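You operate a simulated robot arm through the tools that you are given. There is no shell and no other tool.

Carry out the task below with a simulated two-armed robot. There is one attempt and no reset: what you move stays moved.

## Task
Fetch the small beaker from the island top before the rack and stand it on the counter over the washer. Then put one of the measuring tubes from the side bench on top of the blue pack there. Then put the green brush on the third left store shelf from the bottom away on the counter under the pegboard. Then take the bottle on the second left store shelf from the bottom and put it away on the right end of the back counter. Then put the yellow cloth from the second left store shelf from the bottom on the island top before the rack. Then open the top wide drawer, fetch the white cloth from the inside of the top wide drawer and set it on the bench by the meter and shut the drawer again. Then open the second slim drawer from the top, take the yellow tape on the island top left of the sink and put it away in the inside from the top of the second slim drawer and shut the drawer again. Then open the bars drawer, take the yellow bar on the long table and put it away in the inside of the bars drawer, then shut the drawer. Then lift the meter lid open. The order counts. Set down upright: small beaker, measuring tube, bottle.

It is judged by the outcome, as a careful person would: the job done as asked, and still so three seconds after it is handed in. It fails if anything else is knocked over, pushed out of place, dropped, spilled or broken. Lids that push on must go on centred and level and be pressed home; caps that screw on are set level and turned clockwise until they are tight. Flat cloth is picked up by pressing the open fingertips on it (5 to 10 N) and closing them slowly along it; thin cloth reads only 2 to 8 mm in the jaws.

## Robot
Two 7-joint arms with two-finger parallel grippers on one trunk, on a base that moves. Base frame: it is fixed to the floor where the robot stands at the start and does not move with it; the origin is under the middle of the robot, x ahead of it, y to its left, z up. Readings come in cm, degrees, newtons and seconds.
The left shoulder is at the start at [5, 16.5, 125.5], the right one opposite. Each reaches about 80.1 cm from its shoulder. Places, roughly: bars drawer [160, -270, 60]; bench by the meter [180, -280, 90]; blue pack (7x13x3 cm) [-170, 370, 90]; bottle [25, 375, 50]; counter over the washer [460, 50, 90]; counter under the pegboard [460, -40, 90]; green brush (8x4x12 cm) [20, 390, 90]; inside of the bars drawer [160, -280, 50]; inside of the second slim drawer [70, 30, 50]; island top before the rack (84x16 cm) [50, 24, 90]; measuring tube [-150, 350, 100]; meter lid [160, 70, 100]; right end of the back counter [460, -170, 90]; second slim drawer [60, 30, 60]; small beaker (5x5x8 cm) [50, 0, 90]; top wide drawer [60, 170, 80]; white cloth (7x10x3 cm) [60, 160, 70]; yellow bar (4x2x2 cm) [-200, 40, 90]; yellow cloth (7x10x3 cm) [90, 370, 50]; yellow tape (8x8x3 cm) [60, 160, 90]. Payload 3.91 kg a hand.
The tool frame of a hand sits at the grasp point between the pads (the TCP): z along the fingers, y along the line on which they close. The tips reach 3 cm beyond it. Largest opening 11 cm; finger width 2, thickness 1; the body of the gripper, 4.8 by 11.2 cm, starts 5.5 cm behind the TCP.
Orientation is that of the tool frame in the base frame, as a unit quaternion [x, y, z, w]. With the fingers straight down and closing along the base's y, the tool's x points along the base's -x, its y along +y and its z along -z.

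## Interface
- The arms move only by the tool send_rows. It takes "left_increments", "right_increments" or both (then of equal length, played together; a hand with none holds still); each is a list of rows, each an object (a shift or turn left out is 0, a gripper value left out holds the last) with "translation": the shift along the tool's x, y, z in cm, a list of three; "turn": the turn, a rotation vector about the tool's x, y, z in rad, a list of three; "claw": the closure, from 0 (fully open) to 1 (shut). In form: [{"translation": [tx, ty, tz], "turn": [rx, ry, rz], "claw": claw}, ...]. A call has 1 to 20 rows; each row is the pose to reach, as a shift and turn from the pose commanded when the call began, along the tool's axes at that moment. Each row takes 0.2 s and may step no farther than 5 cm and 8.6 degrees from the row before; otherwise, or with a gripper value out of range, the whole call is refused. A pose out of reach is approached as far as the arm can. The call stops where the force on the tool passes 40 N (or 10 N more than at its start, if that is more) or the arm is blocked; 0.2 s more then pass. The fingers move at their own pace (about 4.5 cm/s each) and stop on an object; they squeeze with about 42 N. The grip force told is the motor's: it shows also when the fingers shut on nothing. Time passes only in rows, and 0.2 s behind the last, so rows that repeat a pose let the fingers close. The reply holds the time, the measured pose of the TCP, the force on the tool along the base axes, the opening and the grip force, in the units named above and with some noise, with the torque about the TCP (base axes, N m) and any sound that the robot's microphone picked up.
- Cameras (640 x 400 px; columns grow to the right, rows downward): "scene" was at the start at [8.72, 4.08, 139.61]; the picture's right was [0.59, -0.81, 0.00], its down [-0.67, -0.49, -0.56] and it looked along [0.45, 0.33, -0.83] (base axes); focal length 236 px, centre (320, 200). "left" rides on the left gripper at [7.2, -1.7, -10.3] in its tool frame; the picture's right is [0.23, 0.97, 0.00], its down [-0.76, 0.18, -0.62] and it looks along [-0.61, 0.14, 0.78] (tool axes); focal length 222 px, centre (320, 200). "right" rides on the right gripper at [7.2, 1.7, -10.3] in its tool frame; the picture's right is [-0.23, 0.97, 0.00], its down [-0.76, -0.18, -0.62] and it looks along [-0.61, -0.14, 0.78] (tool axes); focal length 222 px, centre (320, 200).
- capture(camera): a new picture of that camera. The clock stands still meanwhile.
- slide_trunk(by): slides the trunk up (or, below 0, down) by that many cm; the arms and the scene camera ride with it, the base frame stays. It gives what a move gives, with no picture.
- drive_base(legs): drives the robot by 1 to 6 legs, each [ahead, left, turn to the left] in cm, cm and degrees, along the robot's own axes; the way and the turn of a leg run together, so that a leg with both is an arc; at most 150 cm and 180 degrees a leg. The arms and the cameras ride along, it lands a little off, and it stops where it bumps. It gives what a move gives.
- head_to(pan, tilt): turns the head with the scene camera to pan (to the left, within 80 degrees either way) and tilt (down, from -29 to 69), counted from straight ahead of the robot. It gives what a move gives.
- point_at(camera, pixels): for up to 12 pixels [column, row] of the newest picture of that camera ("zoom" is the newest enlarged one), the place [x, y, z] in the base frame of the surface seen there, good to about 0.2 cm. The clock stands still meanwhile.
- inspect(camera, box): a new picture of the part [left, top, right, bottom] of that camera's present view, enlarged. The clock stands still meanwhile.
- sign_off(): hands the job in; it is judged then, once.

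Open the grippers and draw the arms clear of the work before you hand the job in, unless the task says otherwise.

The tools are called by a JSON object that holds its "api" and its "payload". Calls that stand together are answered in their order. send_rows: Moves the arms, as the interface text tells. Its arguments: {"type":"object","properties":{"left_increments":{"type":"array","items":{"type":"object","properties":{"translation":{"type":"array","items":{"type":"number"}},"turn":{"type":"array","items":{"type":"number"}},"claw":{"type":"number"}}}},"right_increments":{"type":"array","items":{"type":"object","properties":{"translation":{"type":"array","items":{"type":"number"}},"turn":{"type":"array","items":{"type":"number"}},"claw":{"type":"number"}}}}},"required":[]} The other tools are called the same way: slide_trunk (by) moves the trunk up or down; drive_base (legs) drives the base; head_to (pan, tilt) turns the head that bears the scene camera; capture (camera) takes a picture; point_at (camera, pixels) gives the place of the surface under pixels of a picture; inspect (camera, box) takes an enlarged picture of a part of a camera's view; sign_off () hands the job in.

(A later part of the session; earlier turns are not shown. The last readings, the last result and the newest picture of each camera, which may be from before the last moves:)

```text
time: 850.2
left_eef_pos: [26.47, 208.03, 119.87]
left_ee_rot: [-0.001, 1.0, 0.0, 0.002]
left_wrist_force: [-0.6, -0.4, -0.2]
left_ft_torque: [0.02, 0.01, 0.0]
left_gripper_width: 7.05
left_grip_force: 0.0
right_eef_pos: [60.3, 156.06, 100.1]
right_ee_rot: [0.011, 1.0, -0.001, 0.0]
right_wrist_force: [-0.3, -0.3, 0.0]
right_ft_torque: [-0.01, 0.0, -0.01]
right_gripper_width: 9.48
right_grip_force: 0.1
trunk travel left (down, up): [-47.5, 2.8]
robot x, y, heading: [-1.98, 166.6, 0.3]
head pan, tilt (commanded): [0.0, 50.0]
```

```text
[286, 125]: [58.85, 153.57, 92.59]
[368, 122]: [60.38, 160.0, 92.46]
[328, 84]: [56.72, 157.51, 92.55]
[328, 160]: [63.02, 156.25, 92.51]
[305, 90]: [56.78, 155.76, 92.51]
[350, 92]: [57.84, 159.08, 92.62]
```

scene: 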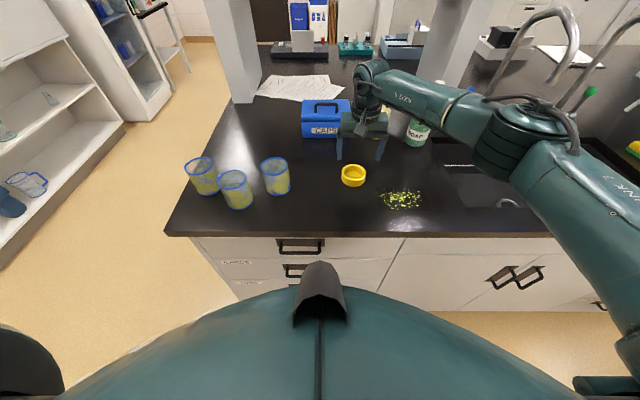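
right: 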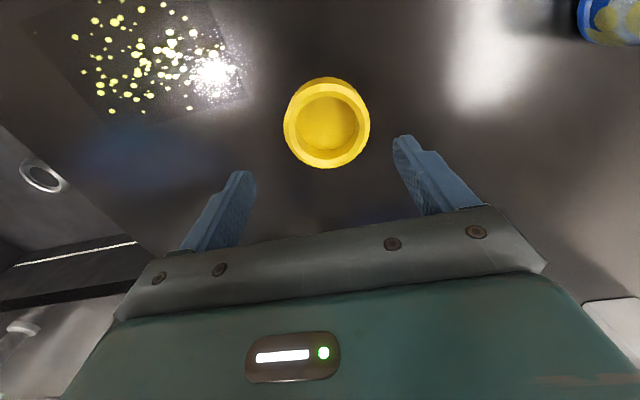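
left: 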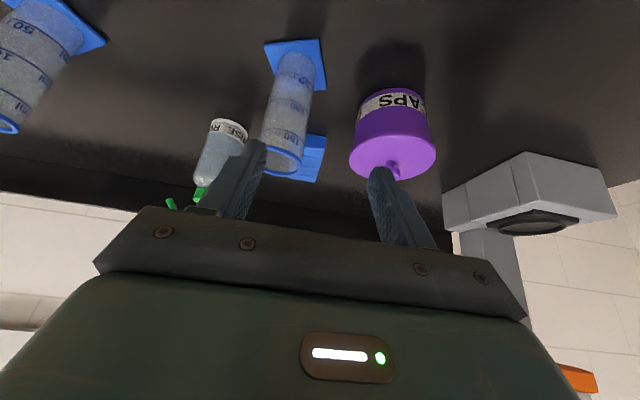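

Ring centre (59.9, 156.7). I correct by 0.6 cm, descend to z 93.4 and close.

{"api": "send_rows", "payload": {"right_increments": [{"translation": [0.4, 0.6, 2]}, {"translation": [0.4, 0.6, 4]}, {"translation": [0.4, 0.6, 5.7]}, {"translation": [0.4, 0.6, 6.7]}, {"translation": [0.4, 0.6, 6.7]}, {"translation": [0.4, 0.6, 6.7], "claw": 0.25}, {"translation": [0.4, 0.6, 6.7], "claw": 0.35}, {"translation": [0.4, 0.6, 6.7], "claw": 0.45}, {"translation": [0.4, 0.6, 6.7], "claw": 0.5}, {"translation": [0.4, 0.6, 6.7], "claw": 0.5}]}}

{"api": "capture", "payload": {"camera": "right"}}

```text
time: 852.4
left_eef_pos: [26.58, 208.07, 119.62]
left_ee_rot: [-0.001, 1.0, 0.0, 0.0]
left_wrist_force: [0.3, -0.6, -0.8]
left_ft_torque: [-0.03, -0.01, -0.01]
left_gripper_width: 7.05
left_grip_force: 0.0
right_eef_pos: [59.88, 156.65, 93.55]
right_ee_rot: [0.011, 1.0, -0.001, 0.001]
right_wrist_force: [-0.7, -0.3, -0.5]
right_ft_torque: [-0.02, 0.02, -0.03]
right_gripper_width: 6.88
right_grip_force: 42.3
trunk travel left (down, up): [-47.5, 2.8]
robot x, y, heading: [-1.58, 166.78, 0.3]
head pan, tilt (commanded): [0.0, 50.0]
```

```text
taken
```

right: 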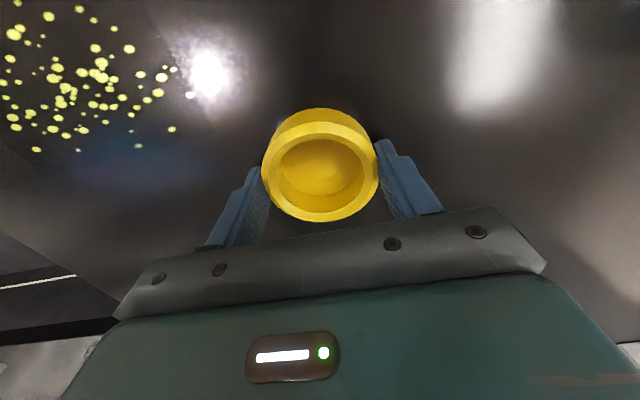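

Tape held (6.9 cm). I lift, draw in, and drive back to the open ROLLS drawer.

{"api": "send_rows", "payload": {"right_increments": [{"translation": [0, 0, -2]}, {"translation": [0, 0, -6]}, {"translation": [0, 0, -10]}, {"translation": [0, 0, -14]}, {"translation": [4, 0, -17]}, {"translation": [8, 0, -18]}, {"translation": [12, 0, -18]}, {"translation": [16, 0, -18]}, {"translation": [20, 0, -18]}, {"translation": [20, 0, -18]}]}}

{"api": "drive_base", "payload": {"legs": [[-50, 0, -0.3], [0, -125, 0]]}}

{"api": "head_to", "payload": {"pan": -5, "tilt": 45}}

{"api": "capture", "payload": {"camera": "scene"}}

{"api": "capture", "payload": {"camera": "right"}}

```text
time: 854.6
left_eef_pos: [26.52, 207.95, 119.74]
left_ee_rot: [-0.001, 1.0, 0.0, 0.001]
left_wrist_force: [0.4, 1.0, 0.2]
left_ft_torque: [0.01, 0.01, 0.01]
left_gripper_width: 7.04
left_grip_force: 0.0
right_eef_pos: [39.96, 156.98, 111.3]
right_ee_rot: [0.012, 1.0, -0.001, 0.001]
right_wrist_force: [0.2, -0.9, -1.5]
right_ft_torque: [-0.01, -0.02, 0.0]
right_gripper_width: 6.87
right_grip_force: 42.1
trunk travel left (down, up): [-47.5, 2.8]
robot x, y, heading: [-1.57, 166.72, 0.4]
head pan, tilt (commanded): [0.0, 50.0]
```

```text
time: 868.4
left_eef_pos: [-22.86, 82.5, 119.87]
left_ee_rot: [-0.001, 1.0, 0.0, 0.001]
left_wrist_force: [-0.1, 0.4, 0.3]
left_ft_torque: [0.01, 0.01, 0.01]
left_gripper_width: 7.04
left_grip_force: 0.0
right_eef_pos: [-9.41, 31.64, 111.47]
right_ee_rot: [0.01, 1.0, 0.001, 0.0]
right_wrist_force: [-0.2, 0.8, -1.0]
right_ft_torque: [-0.01, 0.01, 0.0]
right_gripper_width: 6.73
right_grip_force: 42.2
trunk travel left (down, up): [-47.5, 2.8]
robot x, y, heading: [-50.68, 41.04, 0.4]
head pan, tilt (commanded): [0.0, 50.0]
```

```text
time: 869.0
left_eef_pos: [-22.9, 82.62, 119.79]
left_ee_rot: [-0.003, 1.0, 0.001, 0.001]
left_wrist_force: [-0.4, 0.2, -0.4]
left_ft_torque: [-0.05, 0.01, 0.01]
left_gripper_width: 7.04
left_grip_force: 0.0
right_eef_pos: [-9.44, 31.68, 111.38]
right_ee_rot: [0.01, 1.0, -0.001, 0.001]
right_wrist_force: [-0.1, -0.5, -1.0]
right_ft_torque: [0.0, 0.03, 0.01]
right_gripper_width: 6.76
right_grip_force: 42.1
trunk travel left (down, up): [-47.5, 2.8]
robot x, y, heading: [-50.97, 41.25, 0.4]
head pan, tilt (commanded): [-5.0, 45.0]
```

```text
taken
```

scene: 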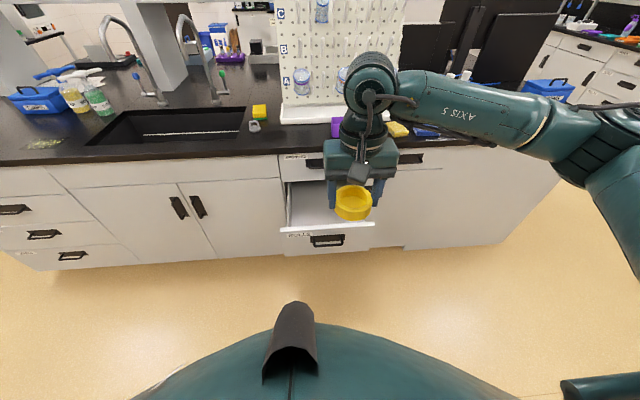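

```text
taken
```

right: 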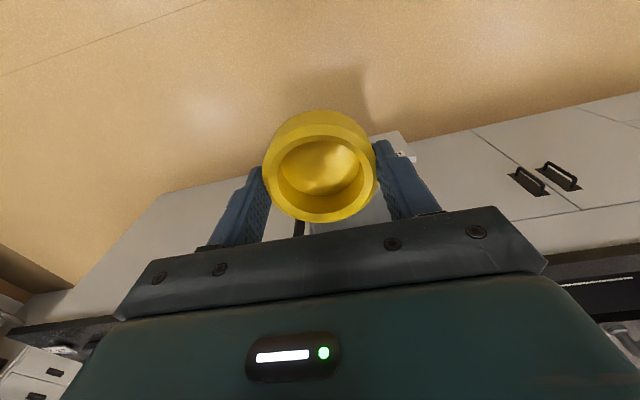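

The open ROLLS drawer shows at (330,210). I measure its walls and floor.

{"api": "inspect", "payload": {"camera": "scene", "box": [260, 150, 420, 260]}}

{"api": "point_at", "payload": {"camera": "scene", "pixels": [[300, 210], [310, 200], [288, 190], [330, 227], [285, 229], [373, 223], [320, 215], [300, 222], [328, 240], [382, 200]]}}

```text
3.64 times, centred on (340, 205) of scene
```

zoom: 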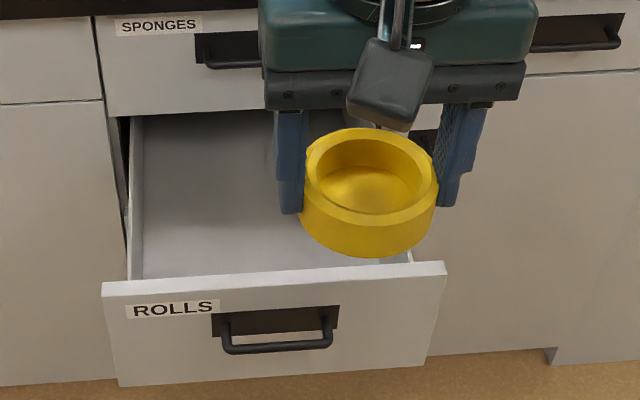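

```text
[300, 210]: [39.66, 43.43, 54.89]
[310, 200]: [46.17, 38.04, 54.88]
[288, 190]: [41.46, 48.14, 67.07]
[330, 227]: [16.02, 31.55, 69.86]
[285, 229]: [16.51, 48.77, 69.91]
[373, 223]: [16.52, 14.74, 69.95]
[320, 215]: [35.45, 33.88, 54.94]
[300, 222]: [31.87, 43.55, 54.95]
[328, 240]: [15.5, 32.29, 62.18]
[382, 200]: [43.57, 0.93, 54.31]
```

The drawer's floor is at z 54.9, its front top at z 69.9 (x 15.5–17), inside y 16–48. I raise the hand 8 cm, lower the trunk 40 cm, drive 22 cm nearer and look in.

{"api": "send_rows", "payload": {"right_increments": [{"translation": [0, 0, -3]}, {"translation": [0, 0, -6]}, {"translation": [0, 0, -8]}, {"translation": [0, 0, -8]}]}}

{"api": "slide_trunk", "payload": {"by": -38}}

{"api": "drive_base", "payload": {"legs": [[22, 0, -0.3]]}}

{"api": "head_to", "payload": {"pan": -5, "tilt": 50}}

{"api": "capture", "payload": {"camera": "scene"}}

{"api": "capture", "payload": {"camera": "right"}}

```text
time: 870.0
left_eef_pos: [-22.96, 82.46, 119.82]
left_ee_rot: [-0.002, 1.0, 0.0, 0.001]
left_wrist_force: [-0.2, 0.0, 0.6]
left_ft_torque: [-0.02, 0.01, 0.0]
left_gripper_width: 7.04
left_grip_force: 0.1
right_eef_pos: [-9.48, 31.79, 119.45]
right_ee_rot: [0.01, 1.0, -0.001, 0.001]
right_wrist_force: [-0.2, -0.4, -1.0]
right_ft_torque: [-0.02, 0.01, -0.01]
right_gripper_width: 6.74
right_grip_force: 41.7
trunk travel left (down, up): [-47.5, 2.8]
robot x, y, heading: [-51.06, 41.16, 0.2]
head pan, tilt (commanded): [-5.0, 45.0]
```

```text
time: 873.7
left_eef_pos: [-22.81, 82.58, 81.75]
left_ee_rot: [-0.002, 1.0, 0.0, 0.001]
left_wrist_force: [-0.4, 0.1, -0.5]
left_ft_torque: [-0.01, 0.0, -0.01]
left_gripper_width: 7.04
left_grip_force: 0.1
right_eef_pos: [-9.5, 31.62, 81.52]
right_ee_rot: [0.01, 1.0, 0.0, 0.001]
right_wrist_force: [-0.4, -0.9, -1.4]
right_ft_torque: [0.01, -0.01, -0.02]
right_gripper_width: 6.69
right_grip_force: 42.2
trunk travel left (down, up): [-9.5, 40.8]
robot x, y, heading: [-51.08, 41.07, 0.5]
head pan, tilt (commanded): [-5.0, 45.0]
```

```text
time: 875.4
left_eef_pos: [-0.82, 82.55, 81.7]
left_ee_rot: [0.0, 1.0, 0.0, 0.001]
left_wrist_force: [0.2, 0.1, 0.5]
left_ft_torque: [0.02, 0.03, 0.01]
left_gripper_width: 7.06
left_grip_force: 0.1
right_eef_pos: [12.39, 31.6, 81.25]
right_ee_rot: [0.011, 1.0, 0.0, 0.001]
right_wrist_force: [0.4, 0.5, -0.3]
right_ft_torque: [0.01, 0.0, 0.01]
right_gripper_width: 6.66
right_grip_force: 41.5
trunk travel left (down, up): [-9.5, 40.8]
robot x, y, heading: [-29.01, 41.28, -0.3]
head pan, tilt (commanded): [-5.0, 45.0]
```

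```text
time: 876.1
left_eef_pos: [-0.86, 82.47, 81.7]
left_ee_rot: [0.0, 1.0, 0.0, 0.001]
left_wrist_force: [-0.8, -0.7, -0.1]
left_ft_torque: [0.01, 0.0, 0.0]
left_gripper_width: 7.03
left_grip_force: 0.0
right_eef_pos: [12.27, 31.65, 81.33]
right_ee_rot: [0.012, 1.0, -0.001, 0.001]
right_wrist_force: [0.4, 0.0, -1.1]
right_ft_torque: [-0.05, 0.0, -0.01]
right_gripper_width: 6.69
right_grip_force: 41.8
trunk travel left (down, up): [-9.5, 40.8]
robot x, y, heading: [-28.83, 41.46, 0.0]
head pan, tilt (commanded): [-5.0, 50.0]
```

```text
taken
```

scene: 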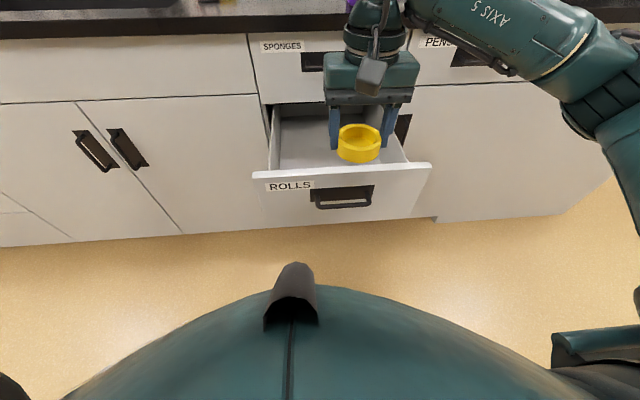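

```text
taken
```

right: 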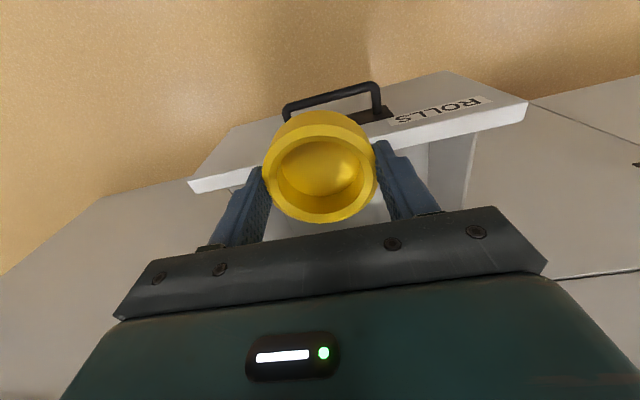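

I extend the hand over the drawer to x 30 and look down inside.

{"api": "send_rows", "payload": {"right_increments": [{"translation": [-4.5, 0, 0]}, {"translation": [-9, 0, 0]}, {"translation": [-13.5, 0.3, 0]}, {"translation": [-17.7, 0.5, 0]}, {"translation": [-17.7, 0.5, 0]}]}}

{"api": "capture", "payload": {"camera": "right"}}

{"api": "capture", "payload": {"camera": "scene"}}

```text
time: 877.3
left_eef_pos: [-0.91, 82.48, 81.77]
left_ee_rot: [0.0, 1.0, 0.0, 0.001]
left_wrist_force: [0.0, 0.6, -0.5]
left_ft_torque: [0.0, 0.0, 0.03]
left_gripper_width: 7.03
left_grip_force: 0.0
right_eef_pos: [30.04, 31.77, 81.46]
right_ee_rot: [0.011, 1.0, 0.0, 0.002]
right_wrist_force: [0.2, -0.6, -0.2]
right_ft_torque: [-0.01, -0.01, 0.0]
right_gripper_width: 6.67
right_grip_force: 42.0
trunk travel left (down, up): [-9.5, 40.8]
robot x, y, heading: [-28.93, 41.3, 0.1]
head pan, tilt (commanded): [-5.0, 50.0]
```

```text
taken
```

right: 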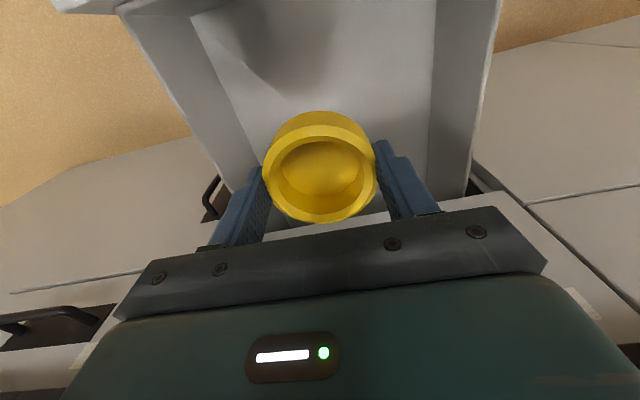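

```text
taken
```

scene: 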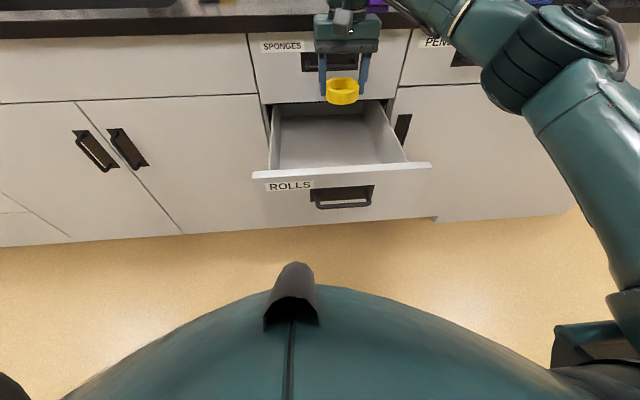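

The drawer is empty here. I lower the tape to just above the floor (z 54.9), then feel for it.

{"api": "send_rows", "payload": {"right_increments": [{"translation": [0, 0, 4]}, {"translation": [0, 0, 8]}, {"translation": [0, 0, 12]}, {"translation": [0, 0, 16]}, {"translation": [0, 0, 19.5]}, {"translation": [0, 0, 22]}, {"translation": [0, 0, 22.5]}, {"translation": [0, 0, 22.8]}, {"translation": [0, 0, 23.1]}, {"translation": [0, 0, 23.1]}]}}

{"api": "capture", "payload": {"camera": "right"}}

```text
time: 879.5
left_eef_pos: [-0.91, 82.48, 81.79]
left_ee_rot: [0.0, 1.0, 0.0, 0.001]
left_wrist_force: [-0.4, 0.3, 0.4]
left_ft_torque: [0.02, 0.01, 0.0]
left_gripper_width: 7.05
left_grip_force: 0.1
right_eef_pos: [30.09, 31.8, 58.31]
right_ee_rot: [0.012, 1.0, -0.001, 0.001]
right_wrist_force: [0.8, 0.7, -1.0]
right_ft_torque: [-0.02, 0.02, -0.02]
right_gripper_width: 6.63
right_grip_force: 41.7
trunk travel left (down, up): [-9.5, 40.8]
robot x, y, heading: [-28.8, 40.97, -0.2]
head pan, tilt (commanded): [-5.0, 50.0]
```

```text
taken
```

right: 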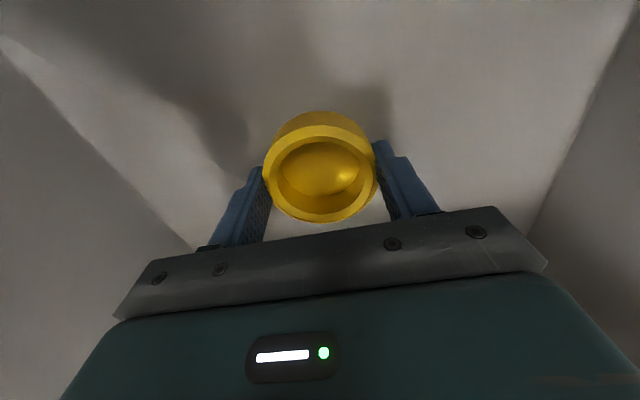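

{"api": "send_rows", "payload": {"right_increments": [{"translation": [0, 0, 0.1]}, {"translation": [0, 0, 0.2]}, {"translation": [0, 0, 0.3]}, {"translation": [0, 0, 0.4]}, {"translation": [0, 0, 0.4]}]}}

```text
time: 880.7
left_eef_pos: [-0.85, 82.36, 81.71]
left_ee_rot: [0.0, 1.0, 0.0, 0.003]
left_wrist_force: [0.8, -0.6, 1.2]
left_ft_torque: [0.0, 0.0, -0.01]
left_gripper_width: 7.03
left_grip_force: 0.0
right_eef_pos: [30.17, 31.74, 58.32]
right_ee_rot: [0.011, 1.0, 0.0, 0.003]
right_wrist_force: [0.8, -0.8, 22.1]
right_ft_torque: [0.02, 0.32, -0.07]
right_gripper_width: 6.66
right_grip_force: 42.0
trunk travel left (down, up): [-9.5, 40.8]
robot x, y, heading: [-28.83, 41.13, -0.1]
head pan, tilt (commanded): [-5.0, 50.0]
```

Contact. I ease off, open to 9 cm and rise straight up out of the drawer.

{"api": "send_rows", "payload": {"right_increments": [{"translation": [0, 0, -0.25]}, {"translation": [0, 0, -0.25], "claw": 0.33}, {"translation": [0, 0, -0.25], "claw": 0.25}, {"translation": [0, 0, -0.25], "claw": 0.18}, {"translation": [0, 0, -0.25], "claw": 0.18}, {"translation": [0, 0, -3]}, {"translation": [0, 0, -7]}, {"translation": [0, 0, -11]}, {"translation": [0, 0, -15]}, {"translation": [0, 0, -19]}, {"translation": [0, 0, -22]}, {"translation": [4, 0, -24]}, {"translation": [8, 0, -24]}, {"translation": [12, 0, -24]}, {"translation": [16, 0, -24]}, {"translation": [18, 0, -24]}]}}

{"api": "capture", "payload": {"camera": "scene"}}

```text
time: 884.1
left_eef_pos: [-0.84, 82.48, 81.76]
left_ee_rot: [0.0, 1.0, 0.0, 0.001]
left_wrist_force: [-0.2, 0.2, 0.1]
left_ft_torque: [0.0, 0.0, -0.02]
left_gripper_width: 7.03
left_grip_force: 0.1
right_eef_pos: [11.96, 32.27, 81.94]
right_ee_rot: [0.011, 1.0, 0.0, 0.001]
right_wrist_force: [0.0, -0.6, 0.0]
right_ft_torque: [-0.02, 0.03, 0.0]
right_gripper_width: 9.01
right_grip_force: 0.1
trunk travel left (down, up): [-9.5, 40.8]
robot x, y, heading: [-29.25, 41.33, -0.0]
head pan, tilt (commanded): [-5.0, 50.0]
```

```text
taken
```

scene: 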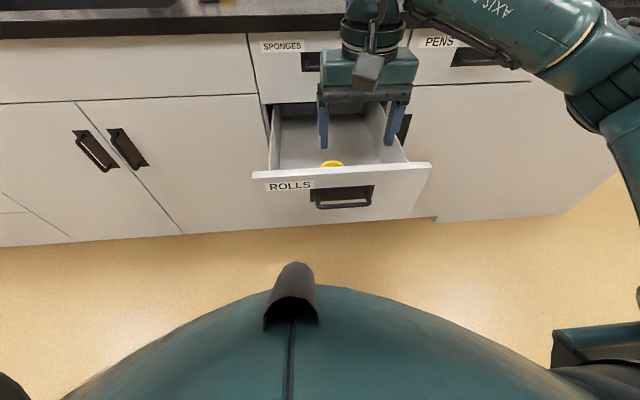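

The tape lies in the drawer at (332,163). To shut it I back off, close the hand, tilt it 60° and line up beside the handle.

{"api": "drive_base", "payload": {"legs": [[-32, -11, 0]]}}

{"api": "send_rows", "payload": {"right_increments": [{"translation": [-2.5, 0, 2.4], "turn": [0, -0.131, 0], "claw": 1.0}, {"translation": [-5, 0, 4.8], "turn": [0, -0.262, 0]}, {"translation": [-7.5, 0, 7.2], "turn": [0, -0.393, 0]}, {"translation": [-10, 0, 9.6], "turn": [0, -0.524, 0]}, {"translation": [-12.5, 0, 12], "turn": [0, -0.655, 0]}, {"translation": [-15, 0, 14.4], "turn": [0, -0.785, 0]}, {"translation": [-17.5, 0, 16.8], "turn": [0, -0.916, 0]}, {"translation": [-20, 0, 18.8], "turn": [0, -1.047, 0]}, {"translation": [-20, 0, 18.8], "turn": [0, -1.047, 0]}]}}

{"api": "head_to", "payload": {"pan": 0, "tilt": 40}}

{"api": "capture", "payload": {"camera": "scene"}}

```text
time: 886.3
left_eef_pos: [-32.86, 71.57, 81.79]
left_ee_rot: [-0.001, 1.0, 0.0, 0.002]
left_wrist_force: [0.5, -0.8, 0.8]
left_ft_torque: [-0.01, 0.0, 0.0]
left_gripper_width: 7.05
left_grip_force: 0.1
right_eef_pos: [-20.04, 21.16, 81.9]
right_ee_rot: [0.01, 1.0, 0.001, 0.001]
right_wrist_force: [1.0, 0.1, 0.9]
right_ft_torque: [0.03, -0.01, -0.03]
right_gripper_width: 9.04
right_grip_force: 0.0
trunk travel left (down, up): [-9.5, 40.8]
robot x, y, heading: [-61.11, 30.3, 0.3]
head pan, tilt (commanded): [-5.0, 50.0]
```

```text
time: 888.3
left_eef_pos: [-32.92, 71.61, 81.85]
left_ee_rot: [-0.001, 1.0, 0.0, 0.001]
left_wrist_force: [-0.5, 0.5, -1.0]
left_ft_torque: [-0.04, -0.01, 0.0]
left_gripper_width: 7.06
left_grip_force: 0.1
right_eef_pos: [0.1, 20.62, 63.15]
right_ee_rot: [0.009, 0.865, -0.006, 0.502]
right_wrist_force: [-0.5, 0.0, 0.3]
right_ft_torque: [0.02, 0.0, -0.01]
right_gripper_width: 0.0
right_grip_force: 38.0
trunk travel left (down, up): [-9.5, 40.8]
robot x, y, heading: [-60.57, 30.21, 0.2]
head pan, tilt (commanded): [-5.0, 50.0]
```

```text
time: 889.0
left_eef_pos: [-32.83, 71.58, 81.81]
left_ee_rot: [-0.001, 1.0, 0.0, 0.0]
left_wrist_force: [-0.6, -0.7, -0.3]
left_ft_torque: [0.0, 0.03, -0.02]
left_gripper_width: 7.05
left_grip_force: 0.1
right_eef_pos: [0.22, 20.63, 63.14]
right_ee_rot: [0.008, 0.865, -0.005, 0.501]
right_wrist_force: [0.0, -0.2, 0.1]
right_ft_torque: [0.02, -0.01, 0.0]
right_gripper_width: 0.0
right_grip_force: 37.3
trunk travel left (down, up): [-9.5, 40.8]
robot x, y, heading: [-60.95, 30.19, 0.1]
head pan, tilt (commanded): [0.0, 40.0]
```

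```text
taken
```

scene: 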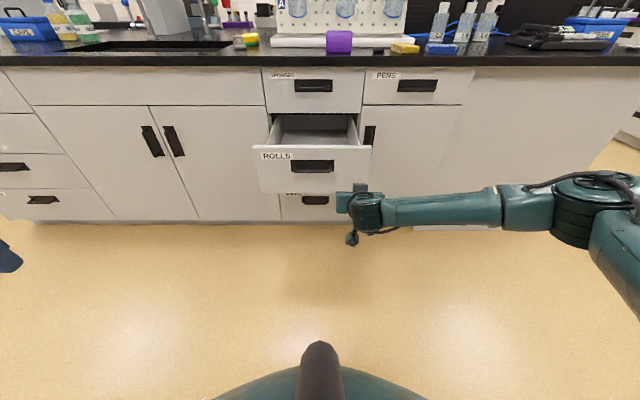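

The closed hand points at the face right of the handle. I push with the base 31 cm, then finish with the arm.

{"api": "drive_base", "payload": {"legs": [[14, 0, 0], [17, 0, 0]]}}

{"api": "send_rows", "payload": {"right_increments": [{"translation": [-0.75, 0, 1.3]}, {"translation": [-1.5, 0, 2.6]}, {"translation": [-2.25, 0, 3.9]}, {"translation": [-3, 0, 5.2]}, {"translation": [-3.75, 0, 6.5]}, {"translation": [-4.25, 0, 7.36]}, {"translation": [-4.6, 0, 8]}, {"translation": [-4.9, 0, 8.5]}, {"translation": [-5.2, 0, 9.0]}, {"translation": [-5.5, 0, 9.5]}]}}

{"api": "capture", "payload": {"camera": "scene"}}

```text
time: 891.4
left_eef_pos: [-1.76, 71.58, 81.73]
left_ee_rot: [0.001, 1.0, 0.001, 0.001]
left_wrist_force: [-0.4, 0.3, -0.2]
left_ft_torque: [0.04, -0.02, -0.05]
left_gripper_width: 7.02
left_grip_force: 0.1
right_eef_pos: [31.09, 20.63, 63.17]
right_ee_rot: [0.009, 0.865, -0.006, 0.501]
right_wrist_force: [-0.8, 0.6, 0.1]
right_ft_torque: [-0.01, 0.0, -0.01]
right_gripper_width: 0.0
right_grip_force: 37.5
trunk travel left (down, up): [-9.5, 40.8]
robot x, y, heading: [-29.93, 30.66, 0.0]
head pan, tilt (commanded): [0.0, 40.0]
```

```text
time: 893.2
left_eef_pos: [-1.91, 71.6, 81.81]
left_ee_rot: [0.001, 1.0, 0.0, 0.002]
left_wrist_force: [0.6, 0.0, 0.9]
left_ft_torque: [-0.02, 0.02, 0.01]
left_gripper_width: 7.05
left_grip_force: 0.1
right_eef_pos: [40.44, 20.48, 63.13]
right_ee_rot: [0.009, 0.867, -0.005, 0.498]
right_wrist_force: [-20.0, -3.1, 8.1]
right_ft_torque: [-0.06, -0.15, -0.09]
right_gripper_width: 0.0
right_grip_force: 37.0
trunk travel left (down, up): [-9.5, 40.8]
robot x, y, heading: [-29.97, 30.38, 0.3]
head pan, tilt (commanded): [0.0, 40.0]
stopped in row 9 (right hand): the force on the tool passed its limit at 50 N (the readings are from after the stop); the commanded pose is now the measured one
```

```text
taken
```

scene: 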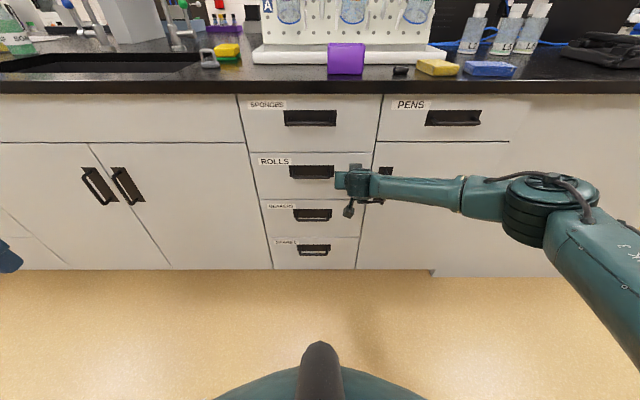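

It ended against the stop at x 40.4. I draw the hand back and verify that the face is flush.

{"api": "send_rows", "payload": {"right_increments": [{"translation": [1.5, 0, -2.6]}, {"translation": [3, 0, -5.2]}, {"translation": [5, 0, -8.66]}, {"translation": [5, 0, -8.66]}]}}

{"api": "point_at", "payload": {"camera": "scene", "pixels": [[270, 180], [340, 195], [260, 130], [270, 225], [350, 130], [415, 68], [450, 68]]}}

{"api": "drive_base", "payload": {"legs": [[-30, 0, 0]]}}

{"api": "capture", "payload": {"camera": "scene"}}

```text
time: 894.2
left_eef_pos: [-1.74, 71.42, 81.73]
left_ee_rot: [0.001, 1.0, 0.0, 0.001]
left_wrist_force: [-0.1, -1.4, 0.5]
left_ft_torque: [0.0, 0.01, 0.0]
left_gripper_width: 7.01
left_grip_force: 0.2
right_eef_pos: [30.59, 20.58, 63.05]
right_ee_rot: [0.01, 0.867, -0.007, 0.498]
right_wrist_force: [-0.8, -0.1, 1.1]
right_ft_torque: [0.02, -0.01, -0.02]
right_gripper_width: 0.0
right_grip_force: 37.7
trunk travel left (down, up): [-9.5, 40.8]
robot x, y, heading: [-29.8, 30.46, 0.1]
head pan, tilt (commanded): [0.0, 40.0]
```

```text
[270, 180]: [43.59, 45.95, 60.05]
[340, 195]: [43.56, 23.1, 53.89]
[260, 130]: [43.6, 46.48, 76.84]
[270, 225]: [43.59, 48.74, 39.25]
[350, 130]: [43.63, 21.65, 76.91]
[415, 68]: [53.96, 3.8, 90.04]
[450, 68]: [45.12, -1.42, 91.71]
```

```text
time: 896.3
left_eef_pos: [-31.51, 71.54, 81.75]
left_ee_rot: [0.003, 1.0, 0.0, 0.001]
left_wrist_force: [-0.4, 0.7, -0.2]
left_ft_torque: [0.01, 0.03, 0.01]
left_gripper_width: 7.02
left_grip_force: 0.1
right_eef_pos: [0.63, 20.42, 62.98]
right_ee_rot: [0.012, 0.867, -0.008, 0.498]
right_wrist_force: [0.0, 0.4, 0.5]
right_ft_torque: [0.0, 0.02, 0.03]
right_gripper_width: 0.0
right_grip_force: 38.1
trunk travel left (down, up): [-9.5, 40.8]
robot x, y, heading: [-59.62, 30.18, -0.1]
head pan, tilt (commanded): [0.0, 40.0]
```

```text
taken
```

scene: 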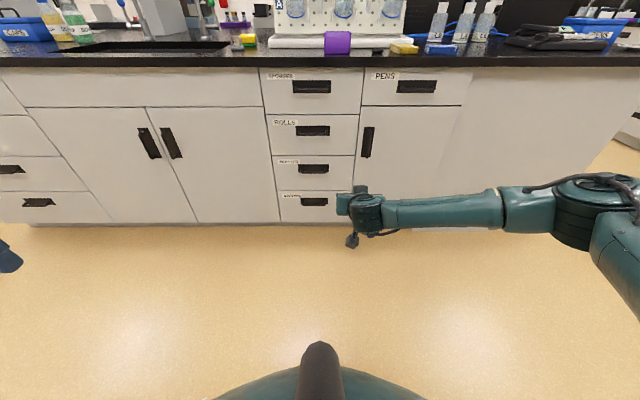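

ROLLS drawer is flush and shut. Now to the bars drawer: I drive right to the passage, ahead to x ≈ 165, and turn to face the wall bench.

{"api": "drive_base", "payload": {"legs": [[0, -150, 0], [0, -56, 0], [120, 0, 0], [102, 0, 0]]}}

{"api": "drive_base", "payload": {"legs": [[0, 0, -90]]}}

{"api": "head_to", "payload": {"pan": 0, "tilt": 30}}

{"api": "capture", "payload": {"camera": "scene"}}

```text
time: 925.0
left_eef_pos: [190.21, -130.83, 81.75]
left_ee_rot: [-0.004, 1.0, 0.0, 0.001]
left_wrist_force: [-0.5, 0.3, 0.2]
left_ft_torque: [0.0, 0.0, -0.04]
left_gripper_width: 7.03
left_grip_force: 0.1
right_eef_pos: [222.9, -181.47, 62.94]
right_ee_rot: [0.006, 0.867, -0.004, 0.498]
right_wrist_force: [-0.6, -0.2, -0.2]
right_ft_torque: [0.0, 0.03, -0.02]
right_gripper_width: 0.0
right_grip_force: 37.1
trunk travel left (down, up): [-9.5, 40.8]
robot x, y, heading: [162.63, -172.36, 0.4]
head pan, tilt (commanded): [0.0, 40.0]
```

```text
time: 929.2
left_eef_pos: [204.34, -199.75, 81.82]
left_ee_rot: [0.7, 0.714, -0.001, 0.0]
left_wrist_force: [-0.5, -0.5, -0.2]
left_ft_torque: [-0.02, 0.01, 0.01]
left_gripper_width: 7.05
left_grip_force: 0.0
right_eef_pos: [154.13, -233.02, 63.02]
right_ee_rot: [0.614, 0.613, -0.353, 0.351]
right_wrist_force: [-0.7, 0.7, -0.8]
right_ft_torque: [-0.02, 0.01, 0.0]
right_gripper_width: 0.03
right_grip_force: 37.9
trunk travel left (down, up): [-9.5, 40.8]
robot x, y, heading: [162.55, -172.2, -88.6]
head pan, tilt (commanded): [0.0, 40.0]
```

```text
time: 929.9
left_eef_pos: [204.36, -199.75, 81.83]
left_ee_rot: [0.7, 0.714, 0.0, 0.001]
left_wrist_force: [-0.1, 0.0, 0.7]
left_ft_torque: [-0.03, 0.03, -0.01]
left_gripper_width: 7.04
left_grip_force: 0.0
right_eef_pos: [154.25, -233.09, 62.96]
right_ee_rot: [0.614, 0.612, -0.353, 0.351]
right_wrist_force: [-0.3, -0.6, -0.4]
right_ft_torque: [0.01, -0.02, 0.02]
right_gripper_width: 0.0
right_grip_force: 37.4
trunk travel left (down, up): [-9.5, 40.8]
robot x, y, heading: [162.36, -172.23, -88.6]
head pan, tilt (commanded): [0.0, 30.0]
```

```text
taken
```

scene: 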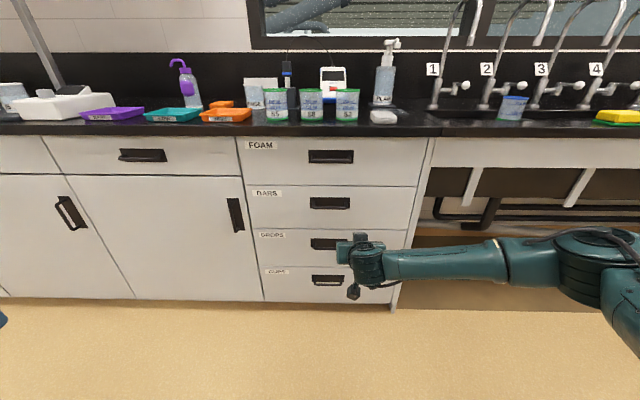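

The BARS drawer's handle is at (330,203). I zoom and measure its bar.

{"api": "inspect", "payload": {"camera": "scene", "box": [240, 130, 440, 255]}}

{"api": "point_at", "payload": {"camera": "scene", "pixels": [[330, 208], [320, 208], [340, 207], [313, 205], [347, 205], [330, 200], [300, 195], [380, 215], [330, 187]]}}

```text
3.20 times, centred on (340, 192) of scene
```

zoom: 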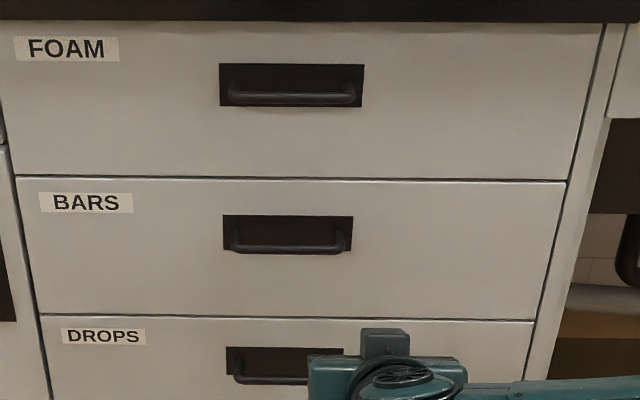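

```text
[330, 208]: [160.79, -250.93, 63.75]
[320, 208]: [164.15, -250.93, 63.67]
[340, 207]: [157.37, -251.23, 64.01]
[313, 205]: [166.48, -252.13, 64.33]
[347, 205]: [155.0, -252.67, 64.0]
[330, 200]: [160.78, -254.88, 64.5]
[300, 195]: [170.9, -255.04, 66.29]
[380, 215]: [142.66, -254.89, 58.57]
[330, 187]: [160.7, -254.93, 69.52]
```

BARS bar: centre (160.8, -251.5, 63.8), like the ROLLS one. I square up, lower the trunk fully, and set the hand rolled and level again.

{"api": "drive_base", "payload": {"legs": [[0, 1.5, -1.4]]}}

{"api": "slide_trunk", "payload": {"by": -9.5}}

{"api": "send_rows", "payload": {"right_increments": [{"translation": [-3, 0, -1]}, {"translation": [-5, 0, -3]}, {"translation": [-7, 0.2, -6]}, {"translation": [-8, 0.3, -8]}, {"translation": [-8, 0.3, -8]}]}}

{"api": "send_rows", "payload": {"right_increments": [{"turn": [0, 0, 0.14]}, {"turn": [0, 0, 0.28]}, {"turn": [0, 0, 0.42]}, {"turn": [0, 0, 0.56]}, {"turn": [0, 0, 0.7]}, {"turn": [0, 0, 0.84]}, {"turn": [0, 0, 0.98]}, {"turn": [0, 0, 1.12]}, {"turn": [0, 0, 1.26]}, {"turn": [0, 0, 1.4]}, {"turn": [0, 0, 1.5]}, {"turn": [0, 0, 1.571]}, {"turn": [0, 0, 1.571], "claw": 0.545}, {"turn": [0, 0, 1.571]}]}}

{"api": "send_rows", "payload": {"right_increments": [{"translation": [1, 1.3, 2.3]}, {"translation": [2, 2.7, 4.6]}, {"translation": [3, 4, 6.9]}, {"translation": [3, 4, 6.9], "turn": [-0.137, 0, 0]}, {"translation": [3, 4, 6.9], "turn": [-0.274, 0, 0]}, {"translation": [3, 4, 6.9], "turn": [-0.41, 0, 0]}, {"translation": [3, 4, 6.9], "turn": [-0.53, 0, 0]}, {"translation": [3, 4, 6.9], "turn": [-0.53, 0, 0]}]}}

{"api": "capture", "payload": {"camera": "right"}}

{"api": "capture", "payload": {"camera": "scene"}}

```text
time: 930.8
left_eef_pos: [205.07, -200.72, 81.81]
left_ee_rot: [0.708, 0.706, -0.001, 0.001]
left_wrist_force: [0.5, 0.6, 0.4]
left_ft_torque: [0.0, 0.0, 0.0]
left_gripper_width: 7.05
left_grip_force: 0.0
right_eef_pos: [154.22, -232.85, 62.89]
right_ee_rot: [0.621, 0.605, -0.357, 0.346]
right_wrist_force: [0.0, 0.3, -0.1]
right_ft_torque: [-0.04, -0.02, 0.03]
right_gripper_width: 0.01
right_grip_force: 37.8
trunk travel left (down, up): [-9.5, 40.8]
robot x, y, heading: [163.82, -172.51, -90.1]
head pan, tilt (commanded): [0.0, 30.0]
```

```text
time: 932.0
left_eef_pos: [205.22, -200.66, 72.31]
left_ee_rot: [0.709, 0.706, -0.001, 0.0]
left_wrist_force: [-0.4, -0.5, -0.3]
left_ft_torque: [-0.01, 0.02, 0.03]
left_gripper_width: 7.05
left_grip_force: 0.1
right_eef_pos: [154.22, -232.89, 53.53]
right_ee_rot: [0.621, 0.605, -0.357, 0.346]
right_wrist_force: [0.5, 0.1, -0.1]
right_ft_torque: [-0.02, -0.01, 0.01]
right_gripper_width: 0.0
right_grip_force: 37.6
trunk travel left (down, up): [0.0, 50.3]
robot x, y, heading: [163.83, -172.23, -90.0]
head pan, tilt (commanded): [0.0, 30.0]
```

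```text
time: 933.2
left_eef_pos: [205.21, -200.76, 72.21]
left_ee_rot: [0.709, 0.706, -0.001, 0.001]
left_wrist_force: [-0.4, -0.7, 1.0]
left_ft_torque: [-0.03, 0.0, 0.01]
left_gripper_width: 7.02
left_grip_force: 0.1
right_eef_pos: [154.51, -229.94, 64.45]
right_ee_rot: [0.621, 0.606, -0.357, 0.347]
right_wrist_force: [0.4, -0.2, 0.6]
right_ft_torque: [0.03, 0.03, -0.01]
right_gripper_width: 0.0
right_grip_force: 37.8
trunk travel left (down, up): [0.0, 50.3]
robot x, y, heading: [163.98, -172.59, -90.0]
head pan, tilt (commanded): [0.0, 30.0]
```

```text
time: 936.2
left_eef_pos: [205.18, -200.61, 72.2]
left_ee_rot: [0.708, 0.706, -0.001, 0.001]
left_wrist_force: [0.6, 0.4, -0.6]
left_ft_torque: [-0.01, -0.03, 0.02]
left_gripper_width: 7.02
left_grip_force: 0.1
right_eef_pos: [154.64, -230.02, 64.48]
right_ee_rot: [0.867, -0.011, -0.006, 0.498]
right_wrist_force: [-0.5, 1.0, -1.1]
right_ft_torque: [-0.02, -0.01, 0.01]
right_gripper_width: 5.01
right_grip_force: 0.7
trunk travel left (down, up): [0.0, 50.3]
robot x, y, heading: [163.77, -172.49, -90.1]
head pan, tilt (commanded): [0.0, 30.0]
```

```text
time: 938.0
left_eef_pos: [205.23, -200.69, 72.18]
left_ee_rot: [0.708, 0.706, 0.0, 0.0]
left_wrist_force: [0.1, 0.3, 0.0]
left_ft_torque: [-0.02, -0.03, -0.02]
left_gripper_width: 7.04
left_grip_force: 0.0
right_eef_pos: [159.06, -237.89, 65.61]
right_ee_rot: [0.709, -0.012, -0.014, 0.705]
right_wrist_force: [0.2, -0.1, -0.1]
right_ft_torque: [0.01, 0.0, -0.01]
right_gripper_width: 5.0
right_grip_force: 0.0
right hand out of reach, approached as far as the arm can: row 7, 8
trunk travel left (down, up): [0.0, 50.3]
robot x, y, heading: [163.68, -172.05, -89.9]
head pan, tilt (commanded): [0.0, 30.0]
```

```text
taken
```

right: 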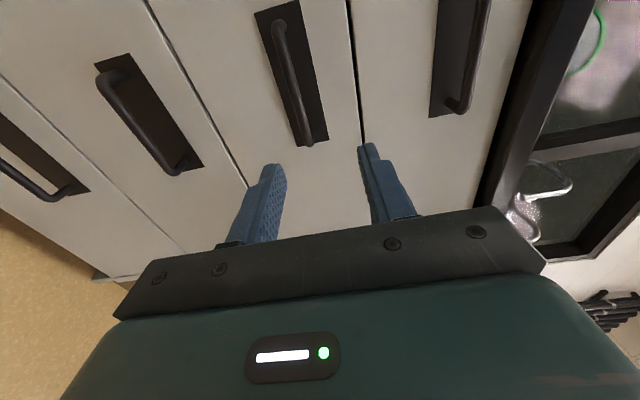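

```text
taken
```

scene: 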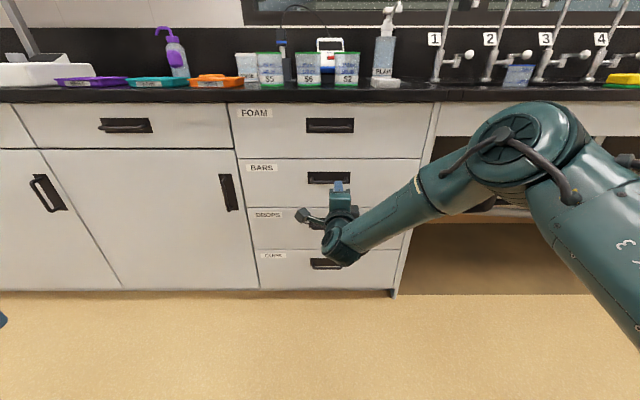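

Level at (159.1, -237.9, 65.6). I lower a bit more with the arm, then align the base: left 1 cm and 7 cm ahead, checking before straddling.

{"api": "send_rows", "payload": {"right_increments": [{"translation": [0, -1, 0]}, {"translation": [0, -2, 0]}, {"translation": [0, -2.5, 0]}, {"translation": [0, -2.5, 0]}]}}

{"api": "drive_base", "payload": {"legs": [[7, 0.8, 0]]}}

{"api": "capture", "payload": {"camera": "right"}}

```text
time: 939.0
left_eef_pos: [205.23, -200.61, 72.26]
left_ee_rot: [0.709, 0.706, 0.0, 0.0]
left_wrist_force: [-0.4, 0.0, 0.9]
left_ft_torque: [0.03, 0.01, 0.04]
left_gripper_width: 7.06
left_grip_force: 0.1
right_eef_pos: [160.42, -237.62, 63.87]
right_ee_rot: [0.709, -0.01, -0.013, 0.705]
right_wrist_force: [0.1, 0.0, 0.3]
right_ft_torque: [0.01, -0.01, 0.0]
right_gripper_width: 4.97
right_grip_force: 0.0
right hand out of reach, approached as far as the arm can: row 1, 2, 3, 4
trunk travel left (down, up): [0.0, 50.3]
robot x, y, heading: [164.14, -172.46, -90.1]
head pan, tilt (commanded): [0.0, 30.0]
```

```text
time: 940.1
left_eef_pos: [206.02, -207.75, 72.24]
left_ee_rot: [0.709, 0.705, -0.001, 0.0]
left_wrist_force: [-0.2, 0.4, 0.6]
left_ft_torque: [0.01, 0.01, 0.0]
left_gripper_width: 7.04
left_grip_force: 0.1
right_eef_pos: [161.07, -244.64, 63.9]
right_ee_rot: [0.708, -0.012, -0.013, 0.706]
right_wrist_force: [0.2, -0.1, 0.2]
right_ft_torque: [-0.02, 0.0, -0.01]
right_gripper_width: 4.99
right_grip_force: 0.1
trunk travel left (down, up): [0.0, 50.3]
robot x, y, heading: [164.38, -179.49, -89.9]
head pan, tilt (commanded): [0.0, 30.0]
```

```text
taken
```

right: 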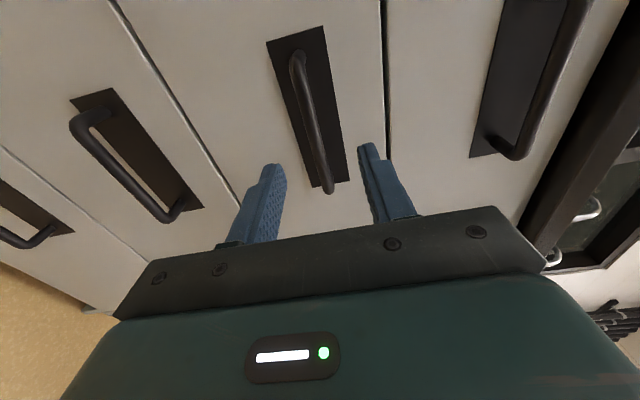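

Aligned with the BARS bar. I drive 5.8 cm ahead, close on it, and pull 3 cm with the arm.

{"api": "drive_base", "payload": {"legs": [[5.8, 0, 0]]}}

{"api": "send_rows", "payload": {"right_increments": [{"claw": 0.65}, {"claw": 0.75}, {"claw": 0.85}, {"claw": 0.95}, {"claw": 1.0}, {"claw": 1.0}]}}

{"api": "send_rows", "payload": {"right_increments": [{"translation": [0, 0, -0.7]}, {"translation": [0, 0, -1.4]}, {"translation": [0, 0, -2.2]}, {"translation": [0, 0, -3]}, {"translation": [0, 0, -3]}]}}

{"api": "capture", "payload": {"camera": "scene"}}

```text
time: 941.0
left_eef_pos: [205.9, -213.44, 72.36]
left_ee_rot: [0.709, 0.706, 0.0, 0.001]
left_wrist_force: [0.2, -0.1, -0.4]
left_ft_torque: [0.02, -0.01, 0.02]
left_gripper_width: 7.06
left_grip_force: 0.0
right_eef_pos: [161.01, -250.39, 63.79]
right_ee_rot: [0.709, -0.011, -0.013, 0.705]
right_wrist_force: [0.3, 0.5, -0.7]
right_ft_torque: [0.01, 0.01, 0.03]
right_gripper_width: 5.0
right_grip_force: 0.0
trunk travel left (down, up): [0.0, 50.3]
robot x, y, heading: [164.57, -185.55, -90.5]
head pan, tilt (commanded): [0.0, 30.0]
```

```text
time: 942.4
left_eef_pos: [205.92, -213.58, 72.27]
left_ee_rot: [0.709, 0.705, 0.0, 0.0]
left_wrist_force: [-0.1, 0.1, 0.3]
left_ft_torque: [0.03, 0.04, -0.01]
left_gripper_width: 7.06
left_grip_force: 0.1
right_eef_pos: [161.05, -250.39, 63.42]
right_ee_rot: [0.711, -0.011, -0.013, 0.703]
right_wrist_force: [0.2, 1.8, -16.4]
right_ft_torque: [0.22, -0.1, 0.13]
right_gripper_width: 1.08
right_grip_force: 44.6
trunk travel left (down, up): [0.0, 50.3]
robot x, y, heading: [164.92, -185.3, -90.2]
head pan, tilt (commanded): [0.0, 30.0]
```

```text
time: 943.6
left_eef_pos: [205.92, -213.58, 72.16]
left_ee_rot: [0.709, 0.705, 0.0, 0.0]
left_wrist_force: [0.3, 0.6, 0.3]
left_ft_torque: [0.0, 0.0, 0.03]
left_gripper_width: 7.03
left_grip_force: 0.0
right_eef_pos: [161.0, -247.5, 63.56]
right_ee_rot: [0.711, -0.013, -0.014, 0.703]
right_wrist_force: [-9.1, 0.3, -22.1]
right_ft_torque: [0.26, -0.04, 0.82]
right_gripper_width: 1.07
right_grip_force: 45.7
trunk travel left (down, up): [0.0, 50.3]
robot x, y, heading: [164.97, -185.32, -90.2]
head pan, tilt (commanded): [0.0, 30.0]
```

```text
taken
```

scene: 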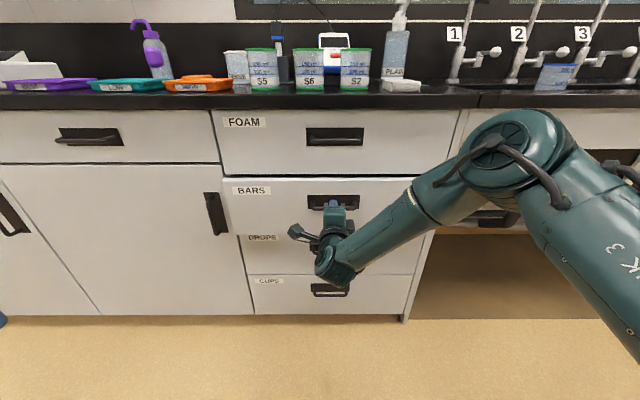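

The BARS drawer follows. I pull it further by driving back 13 and 12 cm.

{"api": "send_rows", "payload": {"right_increments": [{"translation": [0, -0.3, 0]}, {"translation": [0, -0.3, 0]}]}}

{"api": "drive_base", "payload": {"legs": [[-13, 0, 0]]}}

{"api": "drive_base", "payload": {"legs": [[-12, 0, 0]]}}

{"api": "capture", "payload": {"camera": "scene"}}

```text
time: 944.2
left_eef_pos: [205.89, -213.53, 72.18]
left_ee_rot: [0.709, 0.705, 0.0, 0.0]
left_wrist_force: [0.2, -0.2, -0.8]
left_ft_torque: [0.01, 0.03, -0.01]
left_gripper_width: 7.04
left_grip_force: 0.0
right_eef_pos: [161.04, -247.49, 63.54]
right_ee_rot: [0.709, -0.013, -0.013, 0.705]
right_wrist_force: [-9.7, 1.2, -16.2]
right_ft_torque: [0.19, -0.07, 0.29]
right_gripper_width: 1.05
right_grip_force: 45.3
trunk travel left (down, up): [0.0, 50.3]
robot x, y, heading: [164.78, -184.78, -90.2]
head pan, tilt (commanded): [0.0, 30.0]
```

```text
time: 945.5
left_eef_pos: [205.91, -200.56, 72.28]
left_ee_rot: [0.709, 0.705, -0.001, 0.0]
left_wrist_force: [-0.3, -0.6, -0.3]
left_ft_torque: [-0.03, 0.01, 0.02]
left_gripper_width: 7.05
left_grip_force: 0.1
right_eef_pos: [161.14, -234.45, 63.59]
right_ee_rot: [0.709, -0.012, -0.014, 0.704]
right_wrist_force: [-14.1, 1.0, -14.1]
right_ft_torque: [0.15, -0.01, 0.13]
right_gripper_width: 1.05
right_grip_force: 44.7
trunk travel left (down, up): [0.0, 50.3]
robot x, y, heading: [164.81, -172.31, -90.3]
head pan, tilt (commanded): [0.0, 30.0]
```

```text
time: 946.8
left_eef_pos: [206.1, -188.63, 72.25]
left_ee_rot: [0.709, 0.705, -0.001, 0.001]
left_wrist_force: [0.1, 0.1, 0.6]
left_ft_torque: [0.01, 0.04, 0.0]
left_gripper_width: 7.03
left_grip_force: 0.0
right_eef_pos: [161.04, -222.49, 63.49]
right_ee_rot: [0.71, -0.013, -0.014, 0.704]
right_wrist_force: [-7.1, 0.4, -5.8]
right_ft_torque: [0.02, -0.04, 0.39]
right_gripper_width: 1.06
right_grip_force: 45.0
trunk travel left (down, up): [0.0, 50.3]
robot x, y, heading: [164.45, -160.44, -90.0]
head pan, tilt (commanded): [0.0, 30.0]
```

```text
taken
```

scene: 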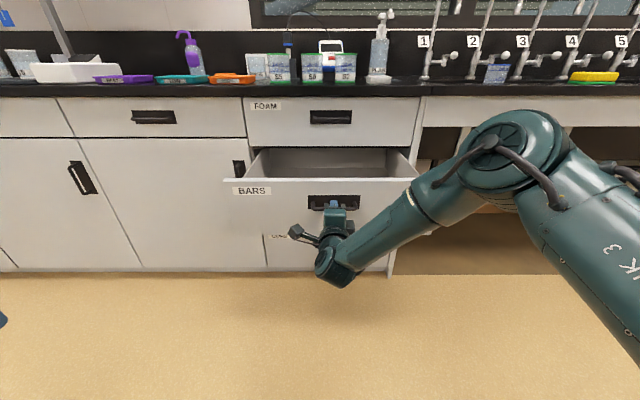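

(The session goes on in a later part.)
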